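You operate a simulated robot arm through the tools that you are given. There is no shell and no other tool.

The job below is to be done with a simulated two-armed robot. You get a single attempt, and the scene is never put back.

JOB
Run the alternator; set the field knob for volts in the green band.
Fine: guard down before the motor runs, field switch on, motor knob to LOW; let the needle stand in the green for two seconds; motor and mains off at the end.

Only the result counts: the job must be done as asked and must still hold three seconds after the hand-in. Knocking over, shifting, dropping, spilling or breaking anything else fails it.

ROBOT AND FRAMES
Two 7-joint arms with fingered hands on one trunk that stands fixed in place. Base frame: the origin is at the foot of the trunk, x ahead of it, y to its left, z up. Lengths are in m, angles in degrees, forces in N, time in s.
The left shoulder is at [0.07, 0.166, 1.343], the right one opposite. With the tool pointing down near the work surface each hand reaches from about 0.1 to 0.94 m from the base axis, measured 20 degrees to its own side. Payload 4.1 kg a hand.
The TCP of each hand is the grasp point between the finger pads, 0.032 m short of the fingertips. In the tool frame z runs along the fingers and y along their closing line. The gripper opens to 0.108 m; its body begins 0.038 m behind the TCP. The gripper is a hand of 4 fingers: y runs from the thumb to the fingers, the wrist lies at [-0.016, -0.108, -0.186] in the tool frame.
Orientation is that of the tool frame in the base frame, as [roll, pitch, yaw] about the fixed x, y, z axes, in that order (R = Rz(yaw) Ry(pitch) Rx(roll)). With the fingers straight down and the wrist toward the robot, the tool's x, y and z point along [0, 1, 0], [1, 0, 0] and [0, 0, -1] of the base frame.

CONTROLS
- The arms move only by the tool move_arm. It takes "left_deltas", "right_deltas" or both (then of equal length, played together; a hand with none holds still); each is a list of rows, each a list of 6 numbers: the shift along the tool's x, y, z in m, then the turn, a rotation vector about the tool's x, y, z in degrees. In form: [[dx, dy, dz, ax, ay, az], ...]. A call has 1 to 20 rows; each row shifts and turns the commanded pose from where the row before left it, along the tool's axes as they then stand. A row lasts 0.2 s, in which the tool goes at most 0.05 m and 8.6 degrees; a call with a longer step from one row to the next is refused whole. Where a pose cannot be reached the arm comes as near as it can. A force on the tool above 40 N (or 10 N above the force at the start of the call, whichever is more), or a blocked arm, ends the call early, and 0.2 s more pass. In this call time passes only in rows, and 0.2 s behind the last. The reply holds the time, the measured pose of the TCP, the force on the tool along the base axes, the opening and the grip force, in the units named above and with some noise, with the torque about the TCP (base axes, N m) and any sound that the robot's microphone picked up.
- Cameras (640 x 400 px; columns grow to the right, rows downward): "scene" is now at [0.1377, 0.032, 1.5941]; the picture's right is [0.36, -0.93, 0.00], its down [-0.34, -0.13, -0.93] and it looks along [0.87, 0.33, -0.36] (base axes); focal length 260 px, centre (320, 200). "left" rides on the left gripper at [-0.064, -0.093, -0.132] in its tool frame; the picture's right is [-0.80, -0.28, 0.53], its down [0.55, -0.71, 0.45] and it looks along [0.25, 0.65, 0.72] (tool axes); focal length 247 px, centre (320, 200). "right" rides on the right gripper at [0.064, -0.093, -0.131] in its tool frame; the picture's right is [-0.80, 0.28, -0.53], its down [-0.55, -0.71, 0.45] and it looks along [-0.25, 0.65, 0.72] (tool axes); focal length 247 px, centre (320, 200). There is no depth. A picture from a camera that has moved, and an enlarged one, comes with that camera's place and axes in the base frame and with its lens.
- camera(camera): a new picture of that camera. No time passes.
- move_column(by): slides the trunk up (or, below 0, down) by that many m; the arms and the scene camera ride with it, the base frame stays. It gives what a move gives, with no picture.
- curl_fingers(index, middle, ring, thumb_bend, hand): sets how far each is bent, from 0 (flat) to 1 (curled in); at 0.3 the hand is open as for a grip, at 0.7 the pads meet at the TCP. One left out holds its place. A second passes; each finger stops where it meets its share of the squeeze, and holds until it gets a number again. It is the only way to open and close the hand. It gives what a move gives, with no picture; readings hold the bend of each and the force on the fingers (four entries, about 0 where the hand has none), thumb and palm.
- aim_head(pan, tilt): turns the head with the scene camera to pan (to the left, within 86 degrees either way) and tilt (down, from -29 to 69), counted from straight ahead of the robot. It gives what a move gives.
- enlarge(camera, box): a new picture of the part [left, top, right, bottom] of that camera's present view, enlarged. No time passes.
- job_done(): hands the job in; it is judged then, once.

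Nothing tells you positions but the pictures and the camera data. Unless the task says otherwise, let go and move clear before handing in.

The tools are called after "Emit:" as a command line: name --argument value ..., lists and objects as JSON in quotes. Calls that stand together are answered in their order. move_arm: Moves the arms, as the interface text tells. Its arguments: {"type":"object","properties":{"left_deltas":{"type":"array","items":{"type":"array","items":{"type":"number"}}},"right_deltas":{"type":"array","items":{"type":"array","items":{"type":"number"}}}},"required":[]} The other tools are called the same way: move_column (by) moves the trunk up or down; curl_fingers (index, middle, ring, thumb_bend, hand) moves the fingers one by one; aim_head (pan, tilt) turns the head that bears the scene camera; camera (camera) takes a picture; enlarge (camera, box) takes an enlarged picture of a part of a camera's view; job_done () hands the job in.

At the start:

```text
t: 0.0
left_eef_pos: [0.4395, 0.3521, 1.5153]
left_ee_rot: [180.0, 0.0, 90.1]
left_wrist_force: [0.0, -1.1, 0.0]
left_ft_torque: [-0.03, 0.01, -0.01]
left_opening: 0.1078
left_grasp_force: 0.2
left_shape: jaw
left_bend: [0.3, 0.3, 0.3, 0.3]
left_finger forces: [0.0, 0.0, 0.0, 0.0, 0.0, 0.0]
right_eef_pos: [0.6487, -0.0759, 1.5021]
right_ee_rot: [-180.0, 0.0, 90.0]
right_wrist_force: [0.2, 0.2, -0.1]
right_ft_torque: [0.01, -0.03, 0.0]
right_opening: 0.1077
right_grasp_force: 0.1
right_shape: jaw
right_bend: [0.3, 0.3, 0.3, 0.3]
right_finger forces: [0.0, 0.1, 0.0, 0.0, 0.0, 0.0]
trunk travel left (down, up): [-0.85, 0.09]
head pan, tilt (commanded): [20.8, 21.3]
```

scene: 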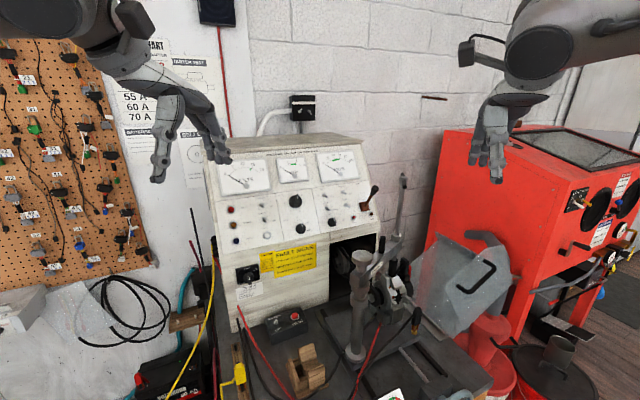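
right: 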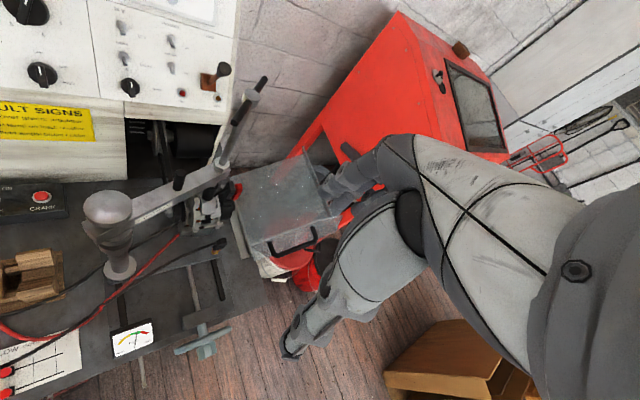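
left: 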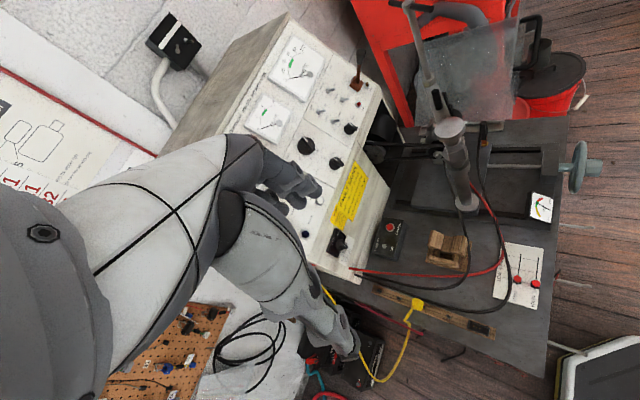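

I see an alternator test bench: a panel with gauges and knobs, a bench with a clamp and a see-through guard with a handle at the right. First I'll look closely at the panel and bench.

Emit:
enlarge --camera "scene" --box '[200, 130, 390, 250]'

Emit:
enlarge --camera "scene" --box '[220, 230, 520, 400]'

Emit:
enlarge --camera "left" --box '[230, 20, 430, 145]'

Emit:
enlarge --camera "left" --box '[300, 100, 600, 300]'

Emit:
enlarge --camera "right" --box '[0, 0, 240, 150]'

Emit:
enlarge --camera "right" --box '[80, 70, 360, 250]'

```text
3.33 times, centred on (295, 190) of scene
camera zoom: at [0.1377, 0.032, 1.5941], right [0.36, -0.93, 0.0], down [-0.34, -0.13, -0.93], along [0.87, 0.33, -0.36], focal length 868 px, centre (403, 233)
```

zoom: 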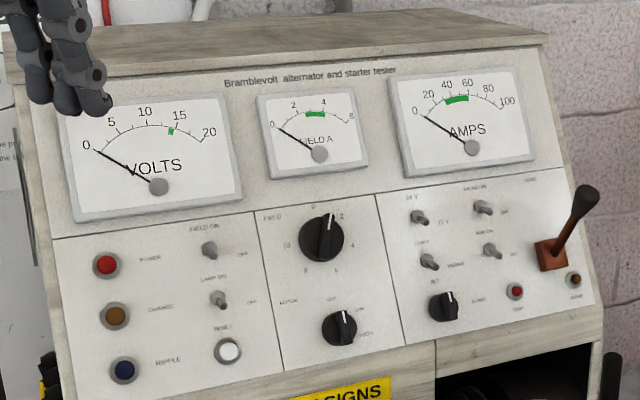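

```text
2.13 times, centred on (370, 315) of scene
camera zoom: at [0.1377, 0.032, 1.5941], right [0.36, -0.93, 0.0], down [-0.34, -0.13, -0.93], along [0.87, 0.33, -0.36], focal length 555 px, centre (213, -45)
```

zoom: 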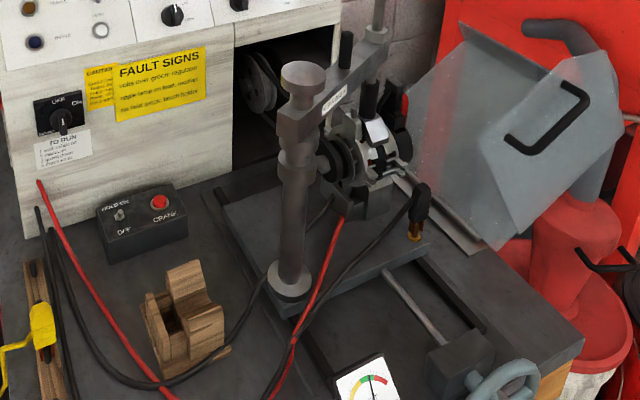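

```text
3.20 times, centred on (330, 82) of left
camera zoom: at [0.3468, 0.289, 1.6474], right [-0.28, -0.8, -0.53], down [-0.71, 0.55, -0.45], along [0.65, 0.25, -0.72], focal length 790 px, centre (288, 576)
```

zoom: 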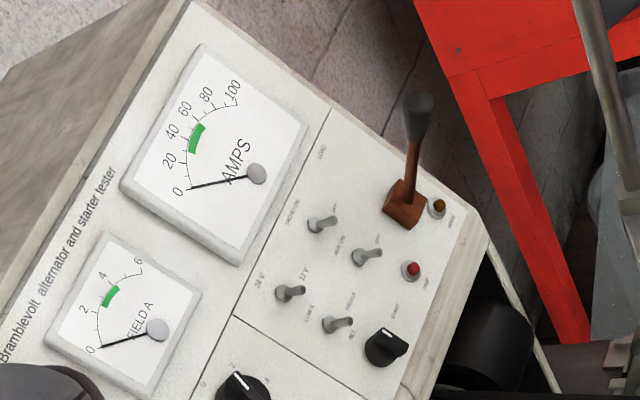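

```text
2.00 times, centred on (450, 200) of left
camera zoom: at [0.3468, 0.289, 1.6474], right [-0.28, -0.8, -0.53], down [-0.71, 0.55, -0.45], along [0.65, 0.25, -0.72], focal length 494 px, centre (60, 200)
```

zoom: 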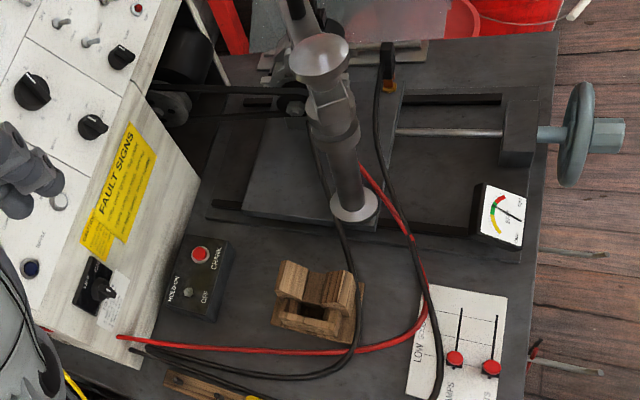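

```text
2.67 times, centred on (120, 75) of right
camera zoom: at [0.555, -0.0094, 1.6331], right [0.28, -0.8, 0.53], down [-0.71, -0.55, -0.45], along [0.65, -0.25, -0.72], focal length 659 px, centre (853, 533)
```

zoom: 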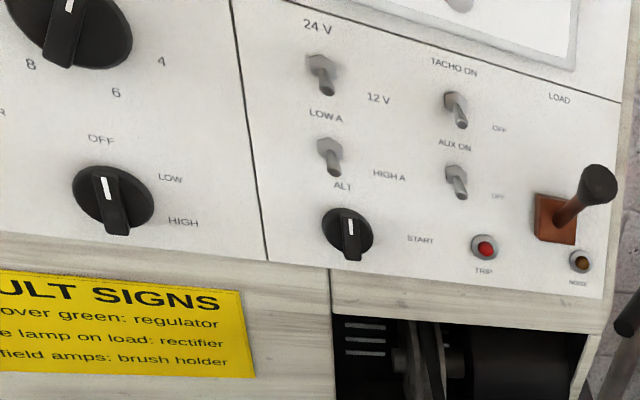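

```text
2.22 times, centred on (220, 160) of right
camera zoom: at [0.555, -0.0094, 1.6331], right [0.28, -0.8, 0.53], down [-0.71, -0.55, -0.45], along [0.65, -0.25, -0.72], focal length 549 px, centre (542, 289)
```

zoom: 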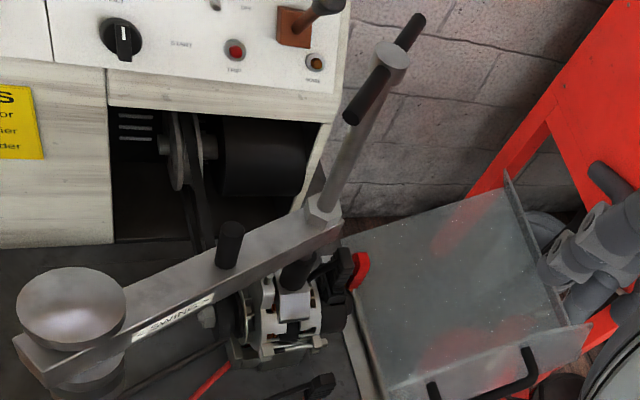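

The panel has volts, field A and amps meters, a field knob, a motor knob (OFF/LOW/HIGH), and what looks like a mains switch above a "TO RUN" label. I'll read the labels at higher zoom.

Emit:
enlarge --camera "scene" --box '[225, 255, 325, 315]'

Emit:
enlarge --camera "left" --box '[315, 215, 375, 275]'

Emit:
enlarge --camera "scene" --box '[210, 185, 300, 250]'

Emit:
enlarge --camera "scene" --box '[275, 180, 385, 245]'

Emit:
enlarge --camera "left" --box '[460, 170, 580, 310]'

Emit:
enlarge --camera "scene" --box '[330, 160, 520, 340]'

```text
6.40 times, centred on (275, 285) of scene
camera zoom: at [0.1377, 0.032, 1.5941], right [0.36, -0.93, 0.0], down [-0.34, -0.13, -0.93], along [0.87, 0.33, -0.36], focal length 1666 px, centre (608, -344)
```

zoom: 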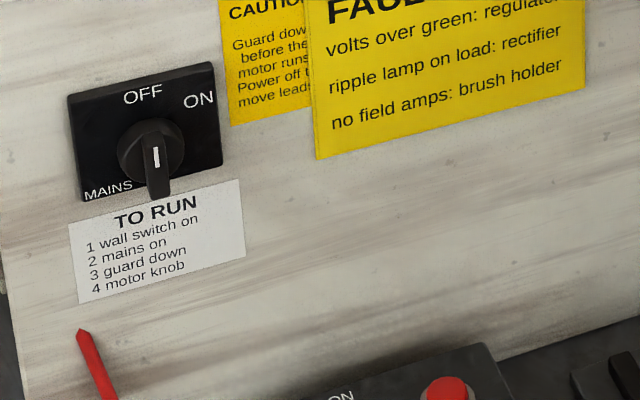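

```text
6.67 times, centred on (345, 245) of left
camera zoom: at [0.3468, 0.289, 1.6474], right [-0.28, -0.8, -0.53], down [-0.71, 0.55, -0.45], along [0.65, 0.25, -0.72], focal length 1646 px, centre (153, -100)
```

zoom: 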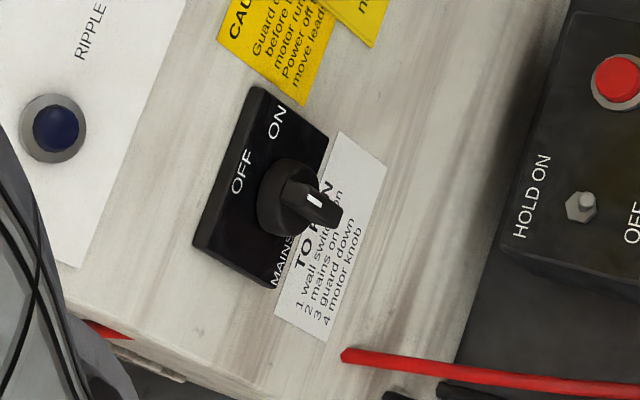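

```text
6.15 times, centred on (255, 218) of scene
camera zoom: at [0.1377, 0.032, 1.5941], right [0.36, -0.93, 0.0], down [-0.34, -0.13, -0.93], along [0.87, 0.33, -0.36], focal length 1602 px, centre (720, 92)
```

zoom: 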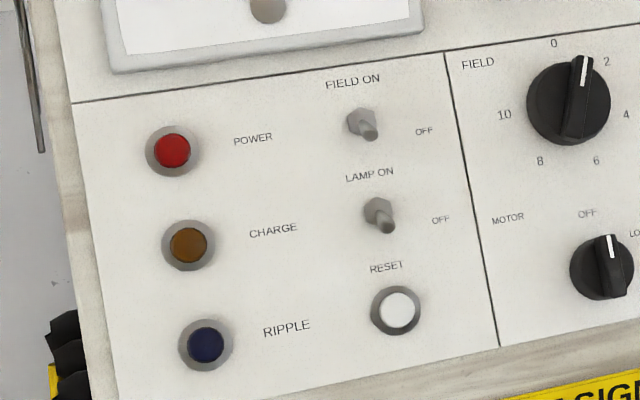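

```text
5.82 times, centred on (330, 212) of scene
camera zoom: at [0.1377, 0.032, 1.5941], right [0.36, -0.93, 0.0], down [-0.34, -0.13, -0.93], along [0.87, 0.33, -0.36], focal length 1514 px, centre (262, 127)
```

zoom: 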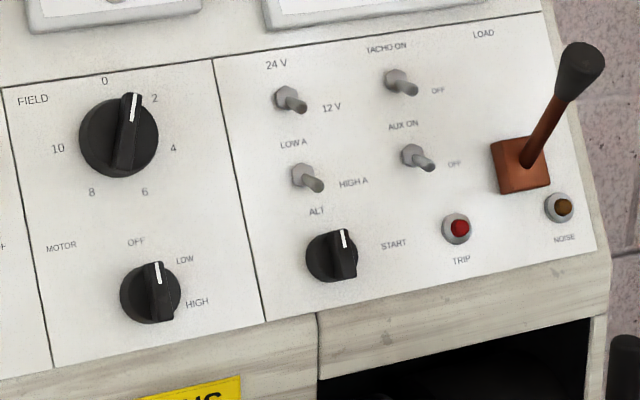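

```text
2.86 times, centred on (520, 240) of left
camera zoom: at [0.3468, 0.289, 1.6474], right [-0.28, -0.8, -0.53], down [-0.71, 0.55, -0.45], along [0.65, 0.25, -0.72], focal length 706 px, centre (-251, 86)
```

zoom: 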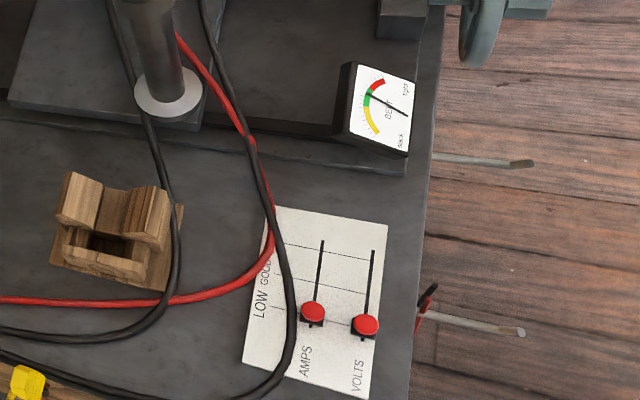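

```text
2.22 times, centred on (425, 250) of scene
camera zoom: at [0.1377, 0.032, 1.5941], right [0.36, -0.93, 0.0], down [-0.34, -0.13, -0.93], along [0.87, 0.33, -0.36], focal length 578 px, centre (87, 89)
```

zoom: 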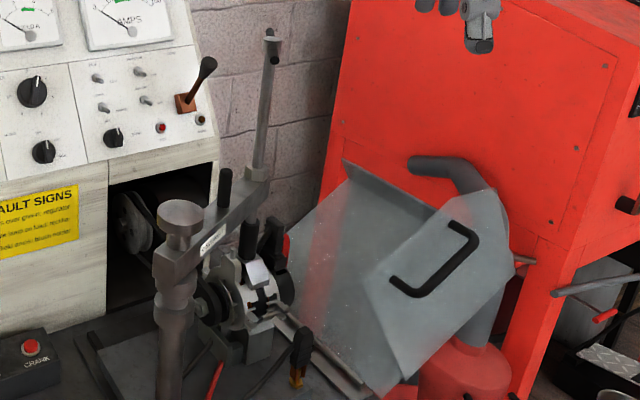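

The label says: wall switch, mains, guard down, motor knob. I'll look at the wall switch behind the console and the guard hinge, and the paper charts.

Emit:
enlarge --camera "scene" --box '[255, 75, 345, 135]'

Emit:
enlarge --camera "left" --box '[130, 0, 230, 90]'

Emit:
enlarge --camera "scene" --box '[100, 10, 260, 190]'

Emit:
enlarge --camera "right" --box '[180, 130, 400, 300]'

Emit:
enlarge --camera "left" --box '[360, 0, 580, 130]'

```text
6.67 times, centred on (300, 105) of scene
camera zoom: at [0.1377, 0.032, 1.5941], right [0.36, -0.93, 0.0], down [-0.34, -0.13, -0.93], along [0.87, 0.33, -0.36], focal length 1735 px, centre (453, 833)
```

zoom: 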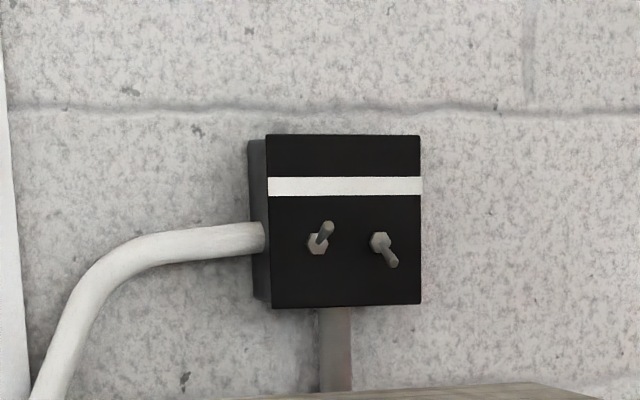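

```text
4.44 times, centred on (180, 45) of left
camera zoom: at [0.3468, 0.289, 1.6474], right [-0.28, -0.8, -0.53], down [-0.71, 0.55, -0.45], along [0.65, 0.25, -0.72], focal length 1098 px, centre (942, 889)
```

zoom: 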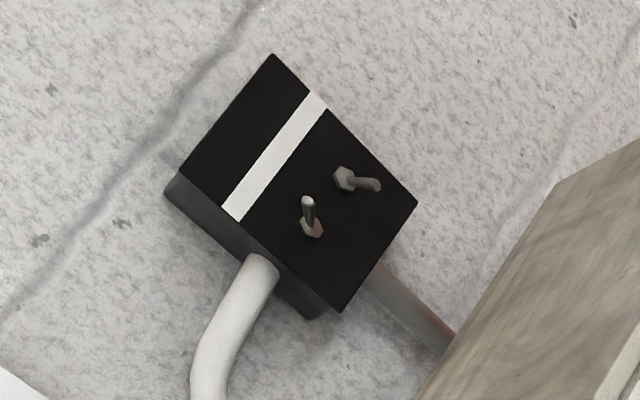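

```text
2.22 times, centred on (180, 100) of scene
camera zoom: at [0.1377, 0.032, 1.5941], right [0.36, -0.93, 0.0], down [-0.34, -0.13, -0.93], along [0.87, 0.33, -0.36], focal length 578 px, centre (631, 422)
```

zoom: 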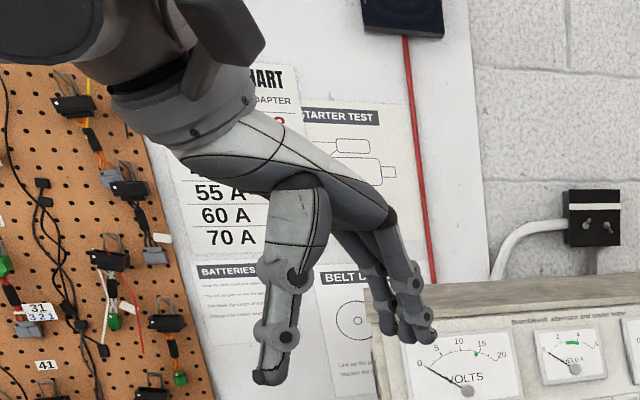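

```text
2.35 times, centred on (290, 215) of right
camera zoom: at [0.555, -0.0094, 1.6331], right [0.28, -0.8, 0.53], down [-0.71, -0.55, -0.45], along [0.65, -0.25, -0.72], focal length 581 px, centre (391, 165)
```

zoom: 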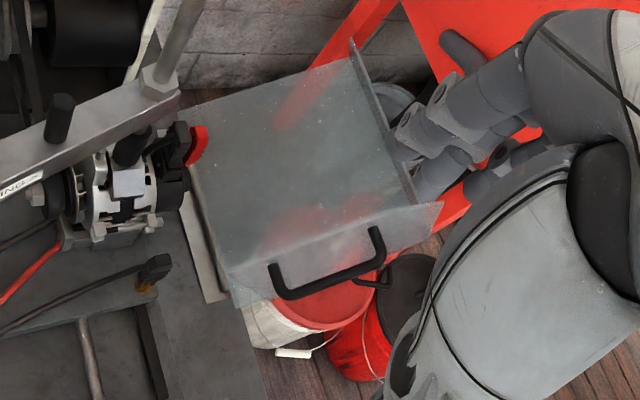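

```text
2.91 times, centred on (470, 65) of left
camera zoom: at [0.3468, 0.289, 1.6474], right [-0.28, -0.8, -0.53], down [-0.71, 0.55, -0.45], along [0.65, 0.25, -0.72], focal length 718 px, centre (-116, 593)
```

zoom: 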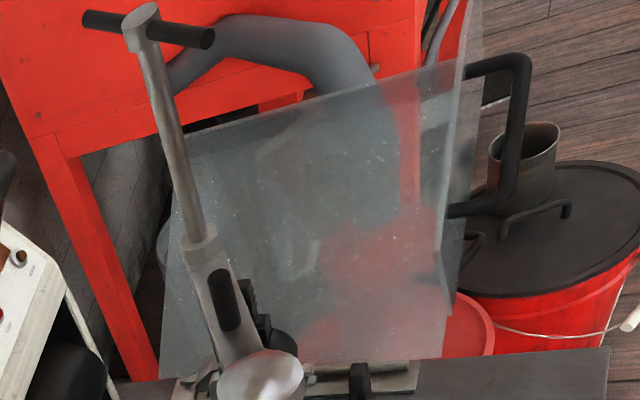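

The bench and console are turned about 40° to me; the guard leans open on its hinge at the right of the bench, mains is at OFF. I'll zoom on knob pointers, toggles, guard hinge and belt gauge for detail.

Emit:
aim_head --pan 10 --tilt 35

Emit:
camera --camera "scene"

Emit:
enlarge --camera "scene" --box '[280, 100, 520, 260]'

```text
t: 0.8
left_eef_pos: [0.4371, 0.3523, 1.5151]
left_ee_rot: [-180.0, 0.0, 90.1]
left_wrist_force: [0.0, -0.2, -0.8]
left_ft_torque: [0.01, 0.0, -0.06]
left_opening: 0.1077
left_grasp_force: 0.2
left_shape: jaw
left_bend: [0.3, 0.3, 0.3, 0.3]
left_finger forces: [0.0, 0.0, 0.0, 0.0, 0.1, 0.1]
right_eef_pos: [0.6475, -0.0742, 1.5023]
right_ee_rot: [-180.0, 0.0, 90.0]
right_wrist_force: [-0.2, 0.2, -0.4]
right_ft_torque: [0.02, 0.01, 0.03]
right_opening: 0.1079
right_grasp_force: 0.0
right_shape: jaw
right_bend: [0.3, 0.3, 0.3, 0.3]
right_finger forces: [0.0, 0.1, 0.0, 0.0, 0.0, 0.0]
trunk travel left (down, up): [-0.85, 0.09]
head pan, tilt (commanded): [10.0, 35.0]
```

```text
taken
camera scene: at [0.1376, 0.0143, 1.5724], right [0.17, -0.98, 0.0], down [-0.56, -0.1, -0.82], along [0.81, 0.14, -0.57], focal length 260 px, centre (320, 200)
```

scene: 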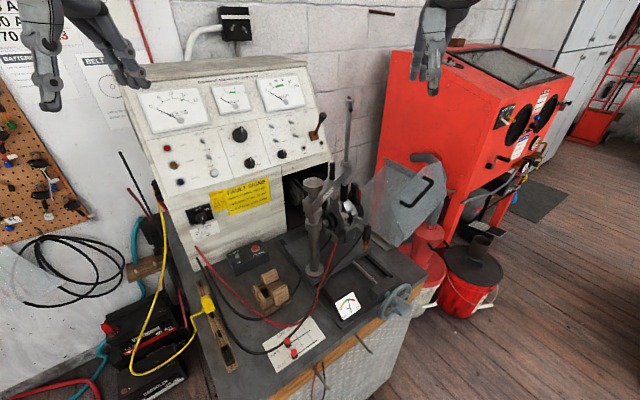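

```text
2.50 times, centred on (400, 180) of scene
camera zoom: at [0.1376, 0.0143, 1.5724], right [0.17, -0.98, 0.0], down [-0.56, -0.1, -0.82], along [0.81, 0.14, -0.57], focal length 651 px, centre (120, 250)
```

zoom: 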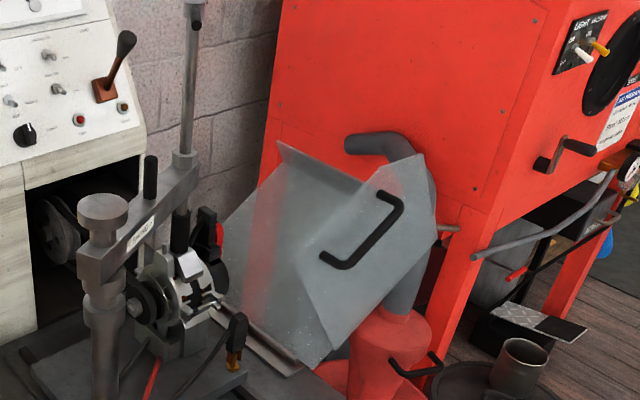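

The guard looks like a hood: a large clear sheet hinged along the bench's right edge, plus a front flange carrying the black handle at about [0.84, -0.175, 1.13]. I'll zoom further to understand its shape and the clamp arm it must clear.

Emit:
enlarge --camera "scene" --box '[350, 140, 460, 260]'

Emit:
enlarge --camera "scene" --box '[280, 140, 400, 290]'

Emit:
enlarge --camera "scene" --box '[320, 280, 380, 330]'

Emit:
enlarge --camera "right" --box '[220, 130, 360, 270]'

Emit:
enlarge --camera "scene" --box '[215, 115, 275, 155]'

Emit:
enlarge --camera "scene" --box '[155, 125, 235, 190]'

```text
3.33 times, centred on (405, 200) of scene
camera zoom: at [0.1376, 0.0143, 1.5724], right [0.17, -0.98, 0.0], down [-0.56, -0.1, -0.82], along [0.81, 0.14, -0.57], focal length 868 px, centre (37, 200)
```

zoom: 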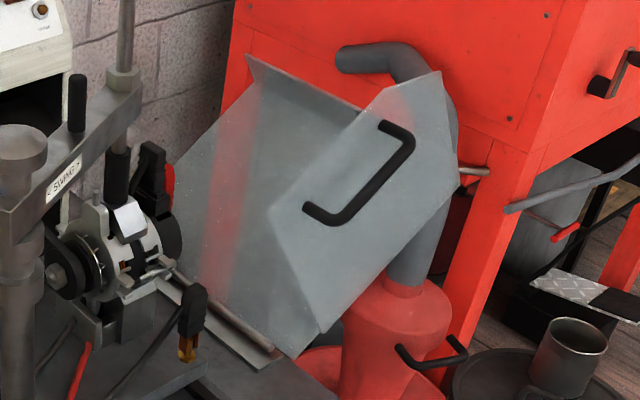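

```text
2.67 times, centred on (340, 215) of scene
camera zoom: at [0.1376, 0.0143, 1.5724], right [0.17, -0.98, 0.0], down [-0.56, -0.1, -0.82], along [0.81, 0.14, -0.57], focal length 694 px, centre (267, 160)
```

zoom: 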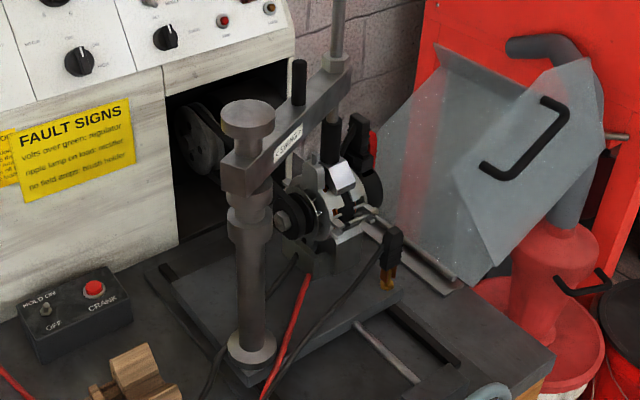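

```text
8.00 times, centred on (350, 305) of scene
camera zoom: at [0.1376, 0.0143, 1.5724], right [0.17, -0.98, 0.0], down [-0.56, -0.1, -0.82], along [0.81, 0.14, -0.57], focal length 2082 px, centre (80, -640)
```

zoom: 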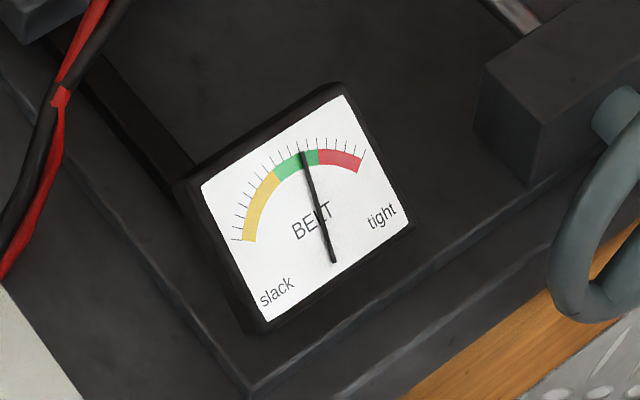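

```text
2.86 times, centred on (290, 200) of right
camera zoom: at [0.555, -0.0094, 1.6331], right [0.28, -0.8, 0.53], down [-0.71, -0.55, -0.45], along [0.65, -0.25, -0.72], focal length 706 px, centre (406, 200)
```

zoom: 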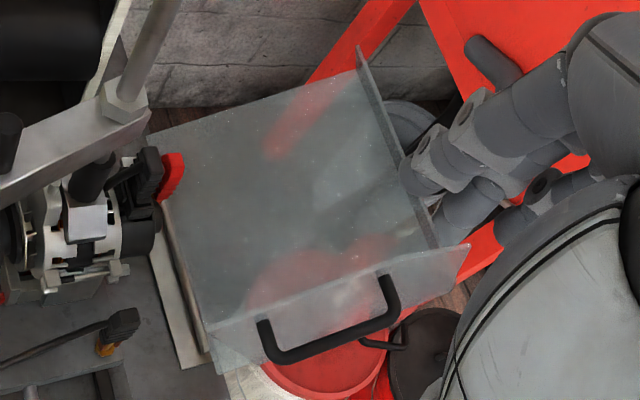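

```text
10.00 times, centred on (245, 135) of scene
camera zoom: at [0.1376, 0.0143, 1.5724], right [0.17, -0.98, 0.0], down [-0.56, -0.1, -0.82], along [0.81, 0.14, -0.57], focal length 2603 px, centre (1070, 850)
```

zoom: 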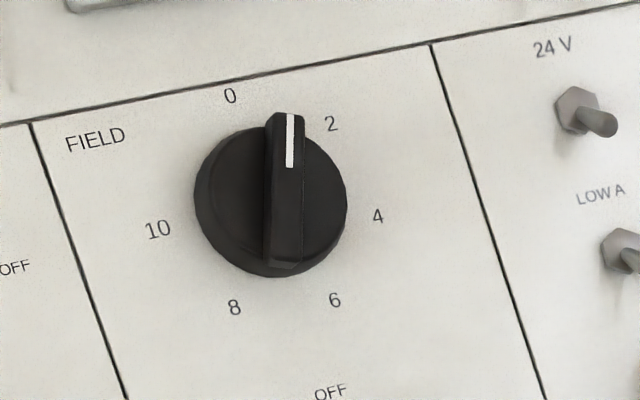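

```text
6.15 times, centred on (195, 158) of scene
camera zoom: at [0.1376, 0.0143, 1.5724], right [0.17, -0.98, 0.0], down [-0.56, -0.1, -0.82], along [0.81, 0.14, -0.57], focal length 1602 px, centre (1089, 462)
```

zoom: 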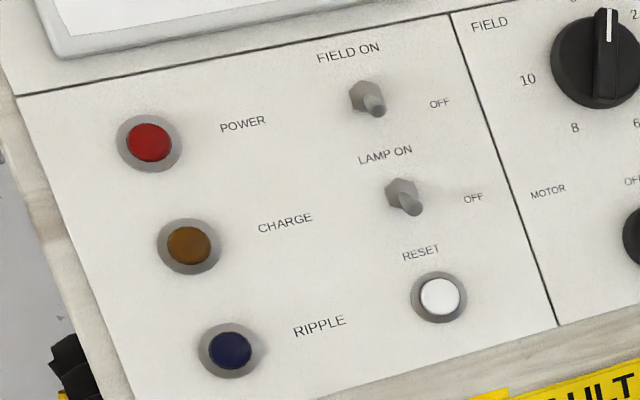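

Reading so far: field knob about 0.8, all toggles down (off), motor OFF, mains OFF, belt gauge green; the guard closes by swinging about 50° to the left on its bench-level hinge. I'll bring the left hand in front of the panel, facing it, to see it up close.

Emit:
move_arm --left_deltas '[[0, 0.04, 0.03, 0, 0, 0], [0, 0.04, 0.03, 0, 0, 0], [0, 0.04, 0.03, 0, 0, 0], [0, 0.04, 0.03, 0, 0, 0], [0, 0.04, 0.03, 0, 0, 0], [0, 0, 0, -8.5, 0, 0], [0, 0, 0, -8.5, 0, 0], [0, 0, 0, -8.5, 0, 0], [0, 0, 0, -8.5, 0, 0], [0, 0, 0, -8.5, 0, 0], [0, 0, 0, -8.5, 0, 0], [0, 0, 0, -8.5, 0, 0], [0, 0, 0, 0, 6.98, -4.11], [0, 0, 0, 0, 6.98, -4.11], [0, 0, 0, 0, 6.98, -4.11], [0, 0, 0, 0, 6.98, -4.11], [0, 0, 0, 0, 6.98, -4.11]]'

Emit:
camera --camera "left"

Emit:
camera --camera "scene"

```text
t: 4.4
left_eef_pos: [0.6405, 0.3508, 1.3645]
left_ee_rot: [120.4, 0.0, 130.5]
left_wrist_force: [0.2, 0.2, -0.6]
left_ft_torque: [-0.02, 0.03, -0.03]
left_opening: 0.1075
left_grasp_force: 0.0
left_shape: jaw
left_bend: [0.3, 0.3, 0.3, 0.3]
left_finger forces: [0.0, 0.0, 0.0, 0.0, 0.0, 0.0]
right_eef_pos: [0.6488, -0.0762, 1.5027]
right_ee_rot: [-179.9, 0.0, 90.0]
right_wrist_force: [0.4, -0.3, -0.1]
right_ft_torque: [-0.03, 0.01, 0.0]
right_opening: 0.1076
right_grasp_force: 0.1
right_shape: jaw
right_bend: [0.3, 0.3, 0.3, 0.3]
right_finger forces: [0.0, 0.1, 0.0, 0.1, 0.0, 0.1]
trunk travel left (down, up): [-0.85, 0.09]
head pan, tilt (commanded): [10.0, 35.0]
```

```text
taken
camera left: at [0.5607, 0.1995, 1.3525], right [0.76, -0.4, -0.52], down [-0.34, 0.43, -0.83], along [0.56, 0.81, 0.19], focal length 247 px, centre (320, 200)
```

left: 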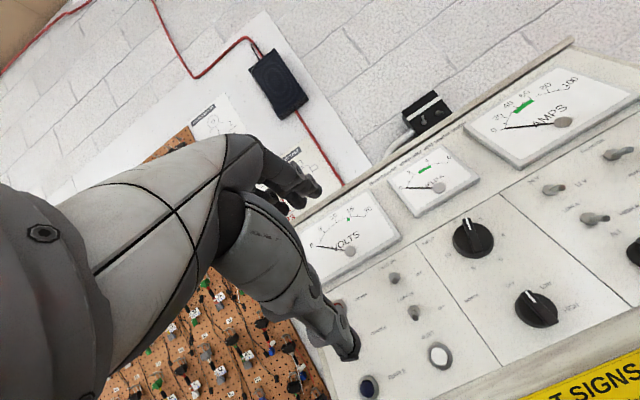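

```text
taken
camera scene: at [0.1392, 0.0136, 1.5722], right [0.17, -0.98, 0.0], down [-0.57, -0.1, -0.82], along [0.81, 0.14, -0.57], focal length 260 px, centre (320, 200)
```

scene: 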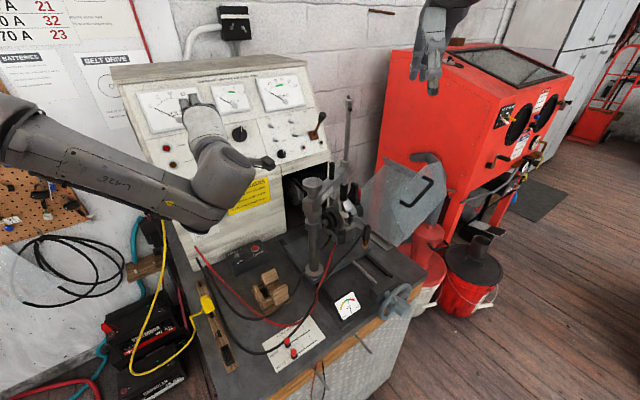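

The left hand now faces the panel and its camera sees the knobs well. I'll enlarge to pinpoint knobs, toggles and the needle scale.

Emit:
enlarge --camera "left" --box '[360, 200, 600, 350]'

Emit:
enlarge --camera "left" --box '[300, 180, 410, 290]'

Emit:
enlarge --camera "scene" --box '[120, 60, 340, 200]'

```text
2.67 times, centred on (480, 275) of left
camera zoom: at [0.5607, 0.1995, 1.3525], right [0.76, -0.4, -0.52], down [-0.34, 0.43, -0.83], along [0.56, 0.81, 0.19], focal length 659 px, centre (-107, 0)
```

zoom: 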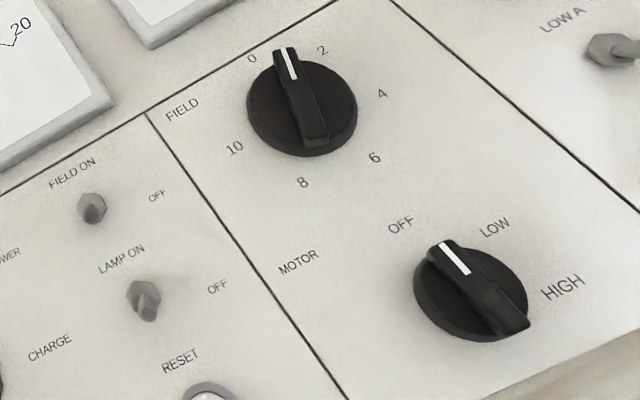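

```text
3.64 times, centred on (355, 235) of left
camera zoom: at [0.5607, 0.1995, 1.3525], right [0.76, -0.4, -0.52], down [-0.34, 0.43, -0.83], along [0.56, 0.81, 0.19], focal length 898 px, centre (193, 73)
```

zoom: 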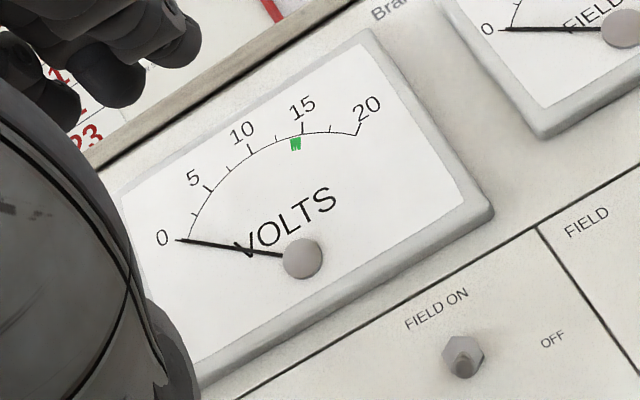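

```text
2.86 times, centred on (230, 130) of scene
camera zoom: at [0.1392, 0.0136, 1.5722], right [0.17, -0.98, 0.0], down [-0.57, -0.1, -0.82], along [0.81, 0.14, -0.57], focal length 744 px, centre (577, 400)
```

zoom: 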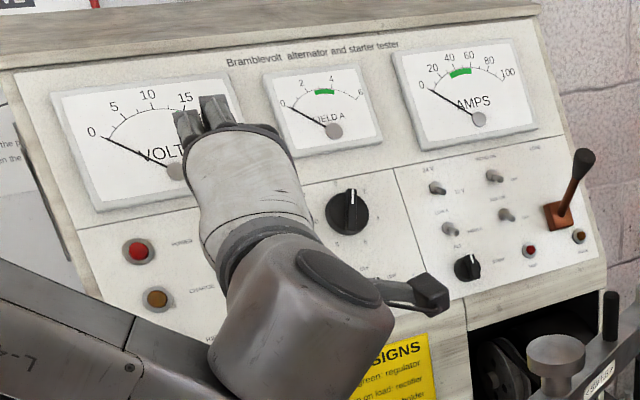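

Knobs triangulated: field [0.863, 0.393, 1.272], motor [0.835, 0.364, 1.195], field toggle [0.795, 0.481, 1.276], mains [0.692, 0.485, 1.06] on the vertical face. Next I bring the left hand level in front of the mains knob with the closing line turned horizontal.

Emit:
move_arm --left_deltas '[[0, 0, 0, -7.6, 0, 0], [0, 0, 0, -7.6, 0, 0], [0, 0, 0, -7.6, 0, 0], [0, 0, 0, -7.6, 0, 0], [0.0093, -0.0436, 0.001, 0, 0, 0], [0.0093, -0.0436, 0.001, 0, 0, 0], [0.0093, -0.0436, 0.001, 0, 0, 0], [0.0093, -0.0436, 0.001, 0, 0, 0], [0.0093, -0.0436, 0.001, 0, 0, 0], [0.0093, -0.0436, 0.001, 0, 0, 0], [0.0093, -0.0436, 0.001, 0, 0, 0], [0, 0, 0, 0, 0, -8.5], [0, 0, 0, 0, 0, -8.5], [0, 0, 0, 0, 0, -8.5], [0, 0, 0, 0, 0, -8.5], [0, 0, 0, 0, 0, -8.5], [0, 0, 0, 0, 0, -8.5], [0, 0, 0, 0, 0, -8.5], [0, 0, 0, 0, 0, -8.5], [0, 0, 0, 0, 0, -8.5]]'

Emit:
camera --camera "left"

Emit:
camera --camera "scene"

```text
t: 8.6
left_eef_pos: [0.5242, 0.5795, 1.5797]
left_ee_rot: [92.0, 76.1, 132.4]
left_wrist_force: [0.1, 0.1, 1.3]
left_ft_torque: [-0.01, 0.01, 0.01]
left_opening: 0.1075
left_grasp_force: 0.1
left_shape: jaw
left_bend: [0.3, 0.3, 0.3, 0.3]
left_finger forces: [0.1, 0.1, 0.1, 0.0, 0.0, 0.0]
left hand out of reach, approached as far as the arm can: row 1, 2, 3, 4, 5, 6, 7, 8, 9, 10, 11, 12, 13, 14, 15, 16, 17, 18, 19, 20
right_eef_pos: [0.6462, -0.076, 1.5028]
right_ee_rot: [180.0, 0.0, 90.0]
right_wrist_force: [0.1, 0.6, -0.3]
right_ft_torque: [0.01, -0.02, 0.01]
right_opening: 0.1076
right_grasp_force: 0.0
right_shape: jaw
right_bend: [0.3, 0.3, 0.3, 0.3]
right_finger forces: [0.0, 0.0, 0.0, 0.1, 0.0, 0.1]
trunk travel left (down, up): [-0.85, 0.09]
head pan, tilt (commanded): [10.0, 35.0]
```

```text
taken
camera left: at [0.494, 0.4145, 1.6224], right [0.71, 0.0, 0.7], down [0.7, -0.13, -0.7], along [0.1, 0.99, -0.09], focal length 247 px, centre (320, 200)
```

left: 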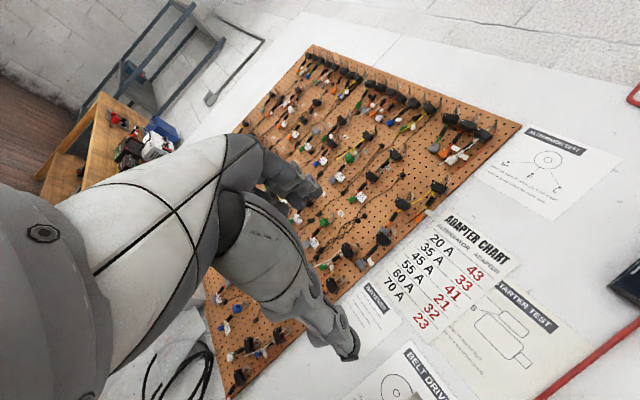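

```text
taken
camera scene: at [0.1366, 0.0138, 1.5724], right [0.17, -0.98, 0.0], down [-0.56, -0.1, -0.82], along [0.81, 0.14, -0.57], focal length 260 px, centre (320, 200)
```

scene: 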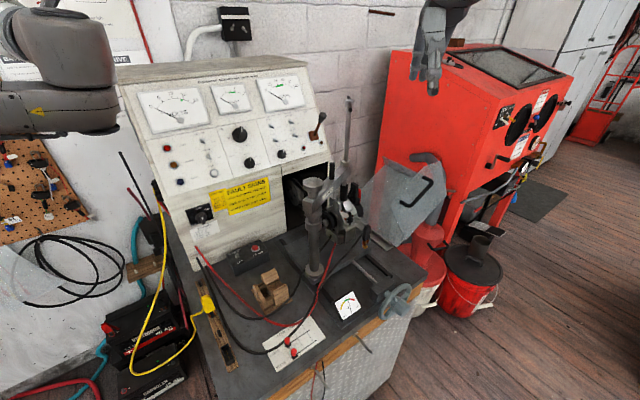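

The level wrist pose was out of reach from there and the arm drifted up to [0.52, 0.58, 1.58], clear of everything. I'll check how it holds before bringing it back.

Emit:
move_arm --left_deltas '[[0, 0, 0, 0, 0, 0]]'

```text
t: 9.0
left_eef_pos: [0.5243, 0.5796, 1.5801]
left_ee_rot: [92.2, 76.0, 132.7]
left_wrist_force: [0.0, 0.2, -0.9]
left_ft_torque: [-0.01, -0.01, 0.04]
left_opening: 0.1079
left_grasp_force: 0.0
left_shape: jaw
left_bend: [0.3, 0.3, 0.3, 0.3]
left_finger forces: [0.0, 0.0, 0.0, 0.0, 0.0, 0.0]
right_eef_pos: [0.6481, -0.0753, 1.5024]
right_ee_rot: [-180.0, 0.0, 89.9]
right_wrist_force: [0.8, -0.2, -0.4]
right_ft_torque: [-0.01, 0.01, 0.02]
right_opening: 0.1076
right_grasp_force: 0.1
right_shape: jaw
right_bend: [0.3, 0.3, 0.3, 0.3]
right_finger forces: [0.1, 0.0, 0.1, 0.1, 0.1, 0.1]
trunk travel left (down, up): [-0.85, 0.09]
head pan, tilt (commanded): [10.0, 35.0]
```

The commanded pose reset to where the arm really is. I'll undo the roll and bring the left hand back in front of the console, and draw the right hand back a little so I can lower the trunk for a better wrist angle.

Emit:
move_arm --left_deltas '[[0, 0, 0, 0, 0, 8.5], [0, 0, 0, 0, 0, 8.5], [0, 0, 0, 0, 0, 8.5], [0, 0, 0, 0, 0, 8.5], [0, 0, 0, 0, 0, 8.5], [0, 0, 0, 0, 0, 8.5], [0, 0, 0, 0, 0, 8.5], [0, 0, 0, 0, 0, 8.5], [0, 0, 0, 0, 0, 8.5], [0, 0, 0, 7.6, 0, 0], [0, 0, 0, 7.6, 0, 0], [0, 0, 0, 7.6, 0, 0], [0, 0, 0, 7.6, 0, 0], [-0.0292, -0.0273, -0.0038, 0, 0, 0], [-0.0292, -0.0273, -0.0038, 0, 0, 0], [-0.0292, -0.0273, -0.0038, 0, 0, 0], [-0.0292, -0.0273, -0.0038, 0, 0, 0], [-0.0292, -0.0273, -0.0038, 0, 0, 0], [-0.0292, -0.0273, -0.0038, 0, 0, 0]]'

Emit:
camera --camera "scene"

```text
t: 13.0
left_eef_pos: [0.562, 0.3766, 1.4501]
left_ee_rot: [120.6, -0.1, 130.6]
left_wrist_force: [0.4, -0.2, 0.0]
left_ft_torque: [0.0, 0.0, 0.0]
left_opening: 0.1077
left_grasp_force: 0.1
left_shape: jaw
left_bend: [0.3, 0.3, 0.3, 0.3]
left_finger forces: [0.0, 0.0, 0.1, 0.1, 0.0, 0.0]
right_eef_pos: [0.6493, -0.0754, 1.5018]
right_ee_rot: [-180.0, -0.1, 90.0]
right_wrist_force: [-0.1, -0.7, 0.0]
right_ft_torque: [0.01, 0.02, 0.03]
right_opening: 0.1075
right_grasp_force: 0.1
right_shape: jaw
right_bend: [0.3, 0.3, 0.3, 0.3]
right_finger forces: [0.0, 0.0, 0.1, 0.1, 0.1, 0.1]
trunk travel left (down, up): [-0.85, 0.09]
head pan, tilt (commanded): [10.0, 35.0]
```

```text
taken
camera scene: at [0.1395, 0.0122, 1.5723], right [0.17, -0.98, 0.0], down [-0.57, -0.1, -0.82], along [0.81, 0.14, -0.57], focal length 260 px, centre (320, 200)
```

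scene: 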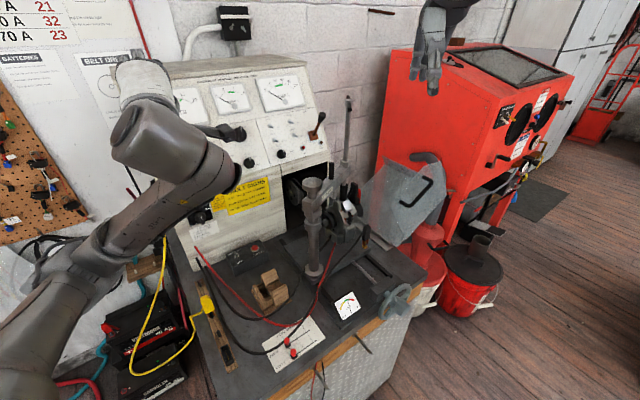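

The arm is now in an elbow-down configuration, which should suit a level hand. I'll try pitching the hand level here.

Emit:
move_arm --left_deltas '[[0, 0, 0, -7.6, 0, 0], [0, 0, 0, -7.6, 0, 0], [0, 0, 0, -7.6, 0, 0], [0, 0, 0, -7.6, 0, 0]]'

Emit:
camera --camera "scene"

```text
t: 14.0
left_eef_pos: [0.5604, 0.3809, 1.4509]
left_ee_rot: [89.9, 0.0, 130.7]
left_wrist_force: [0.6, -1.1, 0.5]
left_ft_torque: [0.03, -0.01, -0.02]
left_opening: 0.1076
left_grasp_force: 0.0
left_shape: jaw
left_bend: [0.3, 0.3, 0.3, 0.3]
left_finger forces: [0.0, 0.0, 0.0, 0.1, 0.0, 0.0]
right_eef_pos: [0.6469, -0.0734, 1.5021]
right_ee_rot: [-180.0, 0.0, 90.0]
right_wrist_force: [0.3, -0.1, -0.5]
right_ft_torque: [0.02, -0.02, 0.02]
right_opening: 0.1076
right_grasp_force: 0.0
right_shape: jaw
right_bend: [0.3, 0.3, 0.3, 0.3]
right_finger forces: [0.1, 0.0, 0.0, 0.0, 0.1, 0.0]
trunk travel left (down, up): [-0.85, 0.09]
head pan, tilt (commanded): [10.0, 35.0]
```

```text
taken
camera scene: at [0.1375, 0.015, 1.5724], right [0.17, -0.98, 0.0], down [-0.56, -0.1, -0.82], along [0.81, 0.14, -0.57], focal length 260 px, centre (320, 200)
```

scene: 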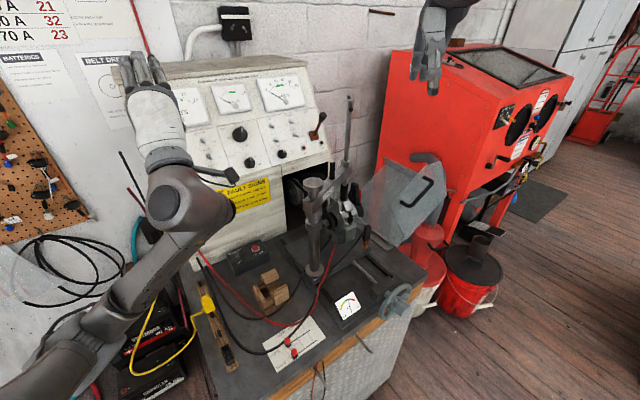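

The level pose works in this configuration. Now I roll the hand so its closing line is horizontal before descending to the mains knob.

Emit:
move_arm --left_deltas '[[0, 0, 0, 0, 0, -8.2], [0, 0, 0, 0, 0, -8.2], [0, 0, 0, 0, 0, -8.2], [0, 0, 0, 0, 0, -8.2], [0, 0, 0, 0, 0, -8.2], [0, 0, 0, 0, 0, -8.2], [0, 0, 0, 0, 0, -8.2], [0, 0, 0, 0, 0, -8.2], [0, 0, 0, 0, 0, -8.2], [0, 0, 0, 0, 0, -8.2], [0, 0, 0, 0, 0, -8.2]]'

Emit:
camera --camera "scene"

Emit:
camera --camera "left"

```text
t: 16.4
left_eef_pos: [0.5618, 0.3785, 1.4502]
left_ee_rot: [-83.2, 89.7, -42.4]
left_wrist_force: [-0.5, -0.1, -0.6]
left_ft_torque: [-0.03, 0.0, -0.01]
left_opening: 0.1077
left_grasp_force: 0.1
left_shape: jaw
left_bend: [0.3, 0.3, 0.3, 0.3]
left_finger forces: [0.0, 0.0, 0.1, 0.1, 0.0, 0.0]
right_eef_pos: [0.647, -0.0742, 1.5008]
right_ee_rot: [180.0, 0.0, 89.9]
right_wrist_force: [-0.5, -0.3, 0.3]
right_ft_torque: [0.02, 0.02, -0.01]
right_opening: 0.1077
right_grasp_force: 0.0
right_shape: jaw
right_bend: [0.3, 0.3, 0.3, 0.3]
right_finger forces: [0.0, 0.1, 0.1, 0.0, 0.1, 0.0]
trunk travel left (down, up): [-0.85, 0.09]
head pan, tilt (commanded): [10.0, 35.0]
```

```text
taken
camera scene: at [0.1377, 0.0134, 1.5723], right [0.17, -0.98, 0.0], down [-0.57, -0.1, -0.82], along [0.81, 0.14, -0.57], focal length 260 px, centre (320, 200)
```

scene: 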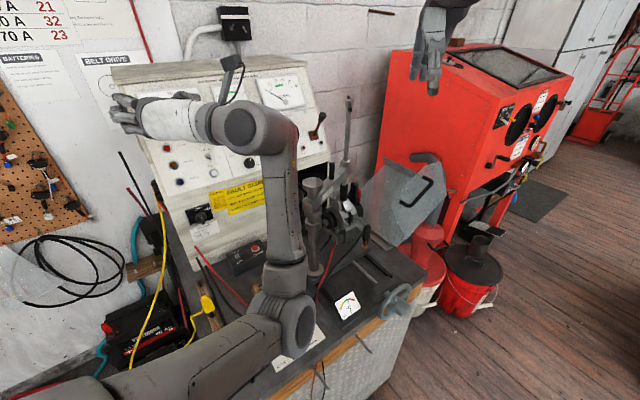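

```text
taken
camera left: at [0.5227, 0.2238, 1.5157], right [0.59, 0.14, 0.8], down [0.8, -0.25, -0.55], along [0.12, 0.96, -0.25], focal length 247 px, centre (320, 200)
```

left: 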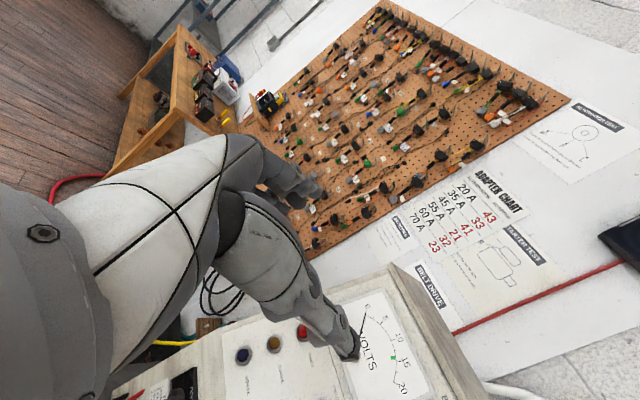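

The rolled, level pose holds. Now I descend to in front of the mains knob, stopping about 12 cm off the face.

Emit:
move_arm --left_deltas '[[0.0433, -0.0007, 0.0054, 0, 0, 0], [0.0433, -0.0007, 0.0054, 0, 0, 0], [0.0433, -0.0007, 0.0054, 0, 0, 0], [0.0433, -0.0007, 0.0054, 0, 0, 0], [0.0433, -0.0007, 0.0054, 0, 0, 0], [0.0433, -0.0007, 0.0054, 0, 0, 0]]'

Emit:
camera --camera "scene"

Emit:
camera --camera "left"

```text
t: 17.8
left_eef_pos: [0.5883, 0.3964, 1.1903]
left_ee_rot: [-107.4, 89.6, -66.8]
left_wrist_force: [0.4, 0.0, 0.1]
left_ft_torque: [0.03, -0.04, 0.03]
left_opening: 0.1078
left_grasp_force: 0.0
left_shape: jaw
left_bend: [0.3, 0.3, 0.3, 0.3]
left_finger forces: [0.1, 0.0, 0.0, 0.1, 0.1, 0.0]
right_eef_pos: [0.6468, -0.0757, 1.5018]
right_ee_rot: [-179.9, 0.0, 90.0]
right_wrist_force: [-0.9, 0.2, -0.1]
right_ft_torque: [-0.01, 0.02, 0.02]
right_opening: 0.1077
right_grasp_force: 0.1
right_shape: jaw
right_bend: [0.3, 0.3, 0.3, 0.3]
right_finger forces: [0.0, 0.0, 0.1, 0.0, 0.1, 0.0]
trunk travel left (down, up): [-0.85, 0.09]
head pan, tilt (commanded): [10.0, 35.0]
```

```text
taken
camera scene: at [0.1378, 0.0148, 1.5724], right [0.17, -0.98, 0.0], down [-0.57, -0.1, -0.82], along [0.81, 0.14, -0.57], focal length 260 px, centre (320, 200)
```

scene: 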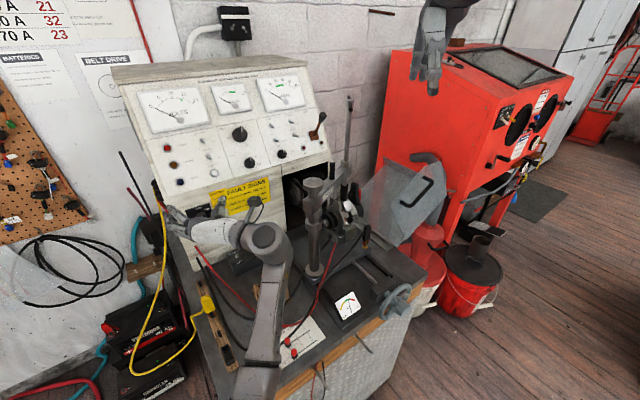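

```text
taken
camera left: at [0.5503, 0.2416, 1.2551], right [0.59, 0.13, 0.8], down [0.8, -0.25, -0.55], along [0.12, 0.96, -0.25], focal length 247 px, centre (320, 200)
```

left: 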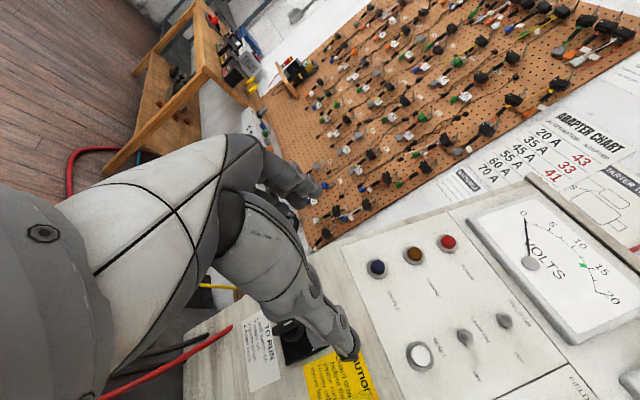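

Clear so far; continuing down to mains height and then I'll re-measure the knob from the wrist camera.

Emit:
move_arm --left_deltas '[[0.0433, -0.0007, 0.0054, 0, 0, 0], [0.0433, -0.0007, 0.0054, 0, 0, 0], [0.0433, -0.0007, 0.0054, 0, 0, 0]]'

Emit:
camera --camera "scene"

Emit:
camera --camera "left"

Emit:
enlarge --camera "scene" --box '[140, 180, 300, 300]'

```text
t: 18.6
left_eef_pos: [0.6004, 0.4029, 1.0817]
left_ee_rot: [-119.2, 89.8, -78.7]
left_wrist_force: [-0.6, -0.9, 0.2]
left_ft_torque: [-0.02, -0.01, 0.0]
left_opening: 0.1078
left_grasp_force: 0.1
left_shape: jaw
left_bend: [0.3, 0.3, 0.3, 0.3]
left_finger forces: [0.0, 0.0, 0.0, 0.0, 0.0, 0.1]
left hand out of reach, approached as far as the arm can: row 3
right_eef_pos: [0.6478, -0.0756, 1.5019]
right_ee_rot: [180.0, 0.0, 90.1]
right_wrist_force: [-0.2, 0.7, 1.2]
right_ft_torque: [-0.01, -0.01, 0.01]
right_opening: 0.1079
right_grasp_force: 0.1
right_shape: jaw
right_bend: [0.3, 0.3, 0.3, 0.3]
right_finger forces: [0.1, 0.0, 0.0, 0.0, 0.0, 0.0]
trunk travel left (down, up): [-0.85, 0.09]
head pan, tilt (commanded): [10.0, 35.0]
```

```text
taken
camera scene: at [0.1378, 0.0139, 1.5724], right [0.17, -0.98, 0.0], down [-0.57, -0.1, -0.82], along [0.81, 0.14, -0.57], focal length 260 px, centre (320, 200)
```

scene: 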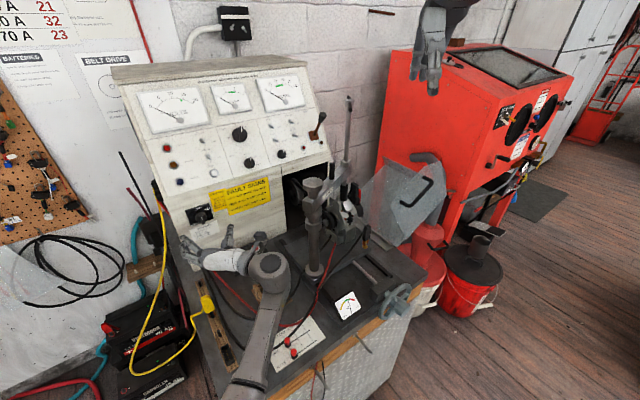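

```text
taken
camera left: at [0.5618, 0.2481, 1.1466], right [0.59, 0.13, 0.8], down [0.8, -0.25, -0.55], along [0.12, 0.96, -0.25], focal length 247 px, centre (320, 200)
```

left: 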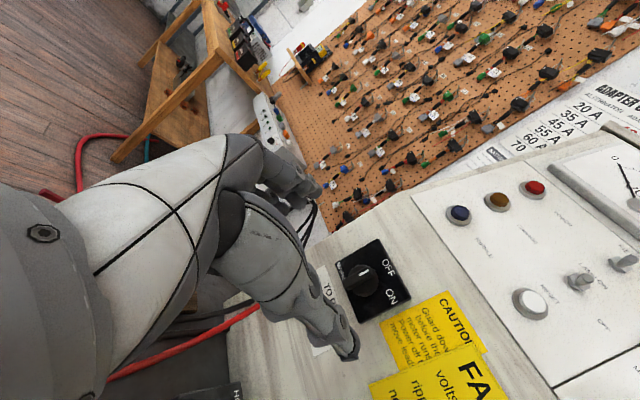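

```text
3.33 times, centred on (220, 240) of scene
camera zoom: at [0.1378, 0.0139, 1.5724], right [0.17, -0.98, 0.0], down [-0.57, -0.1, -0.82], along [0.81, 0.14, -0.57], focal length 868 px, centre (653, 67)
```

zoom: 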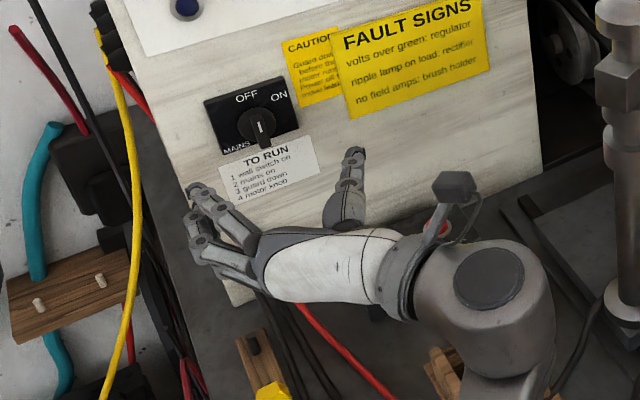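

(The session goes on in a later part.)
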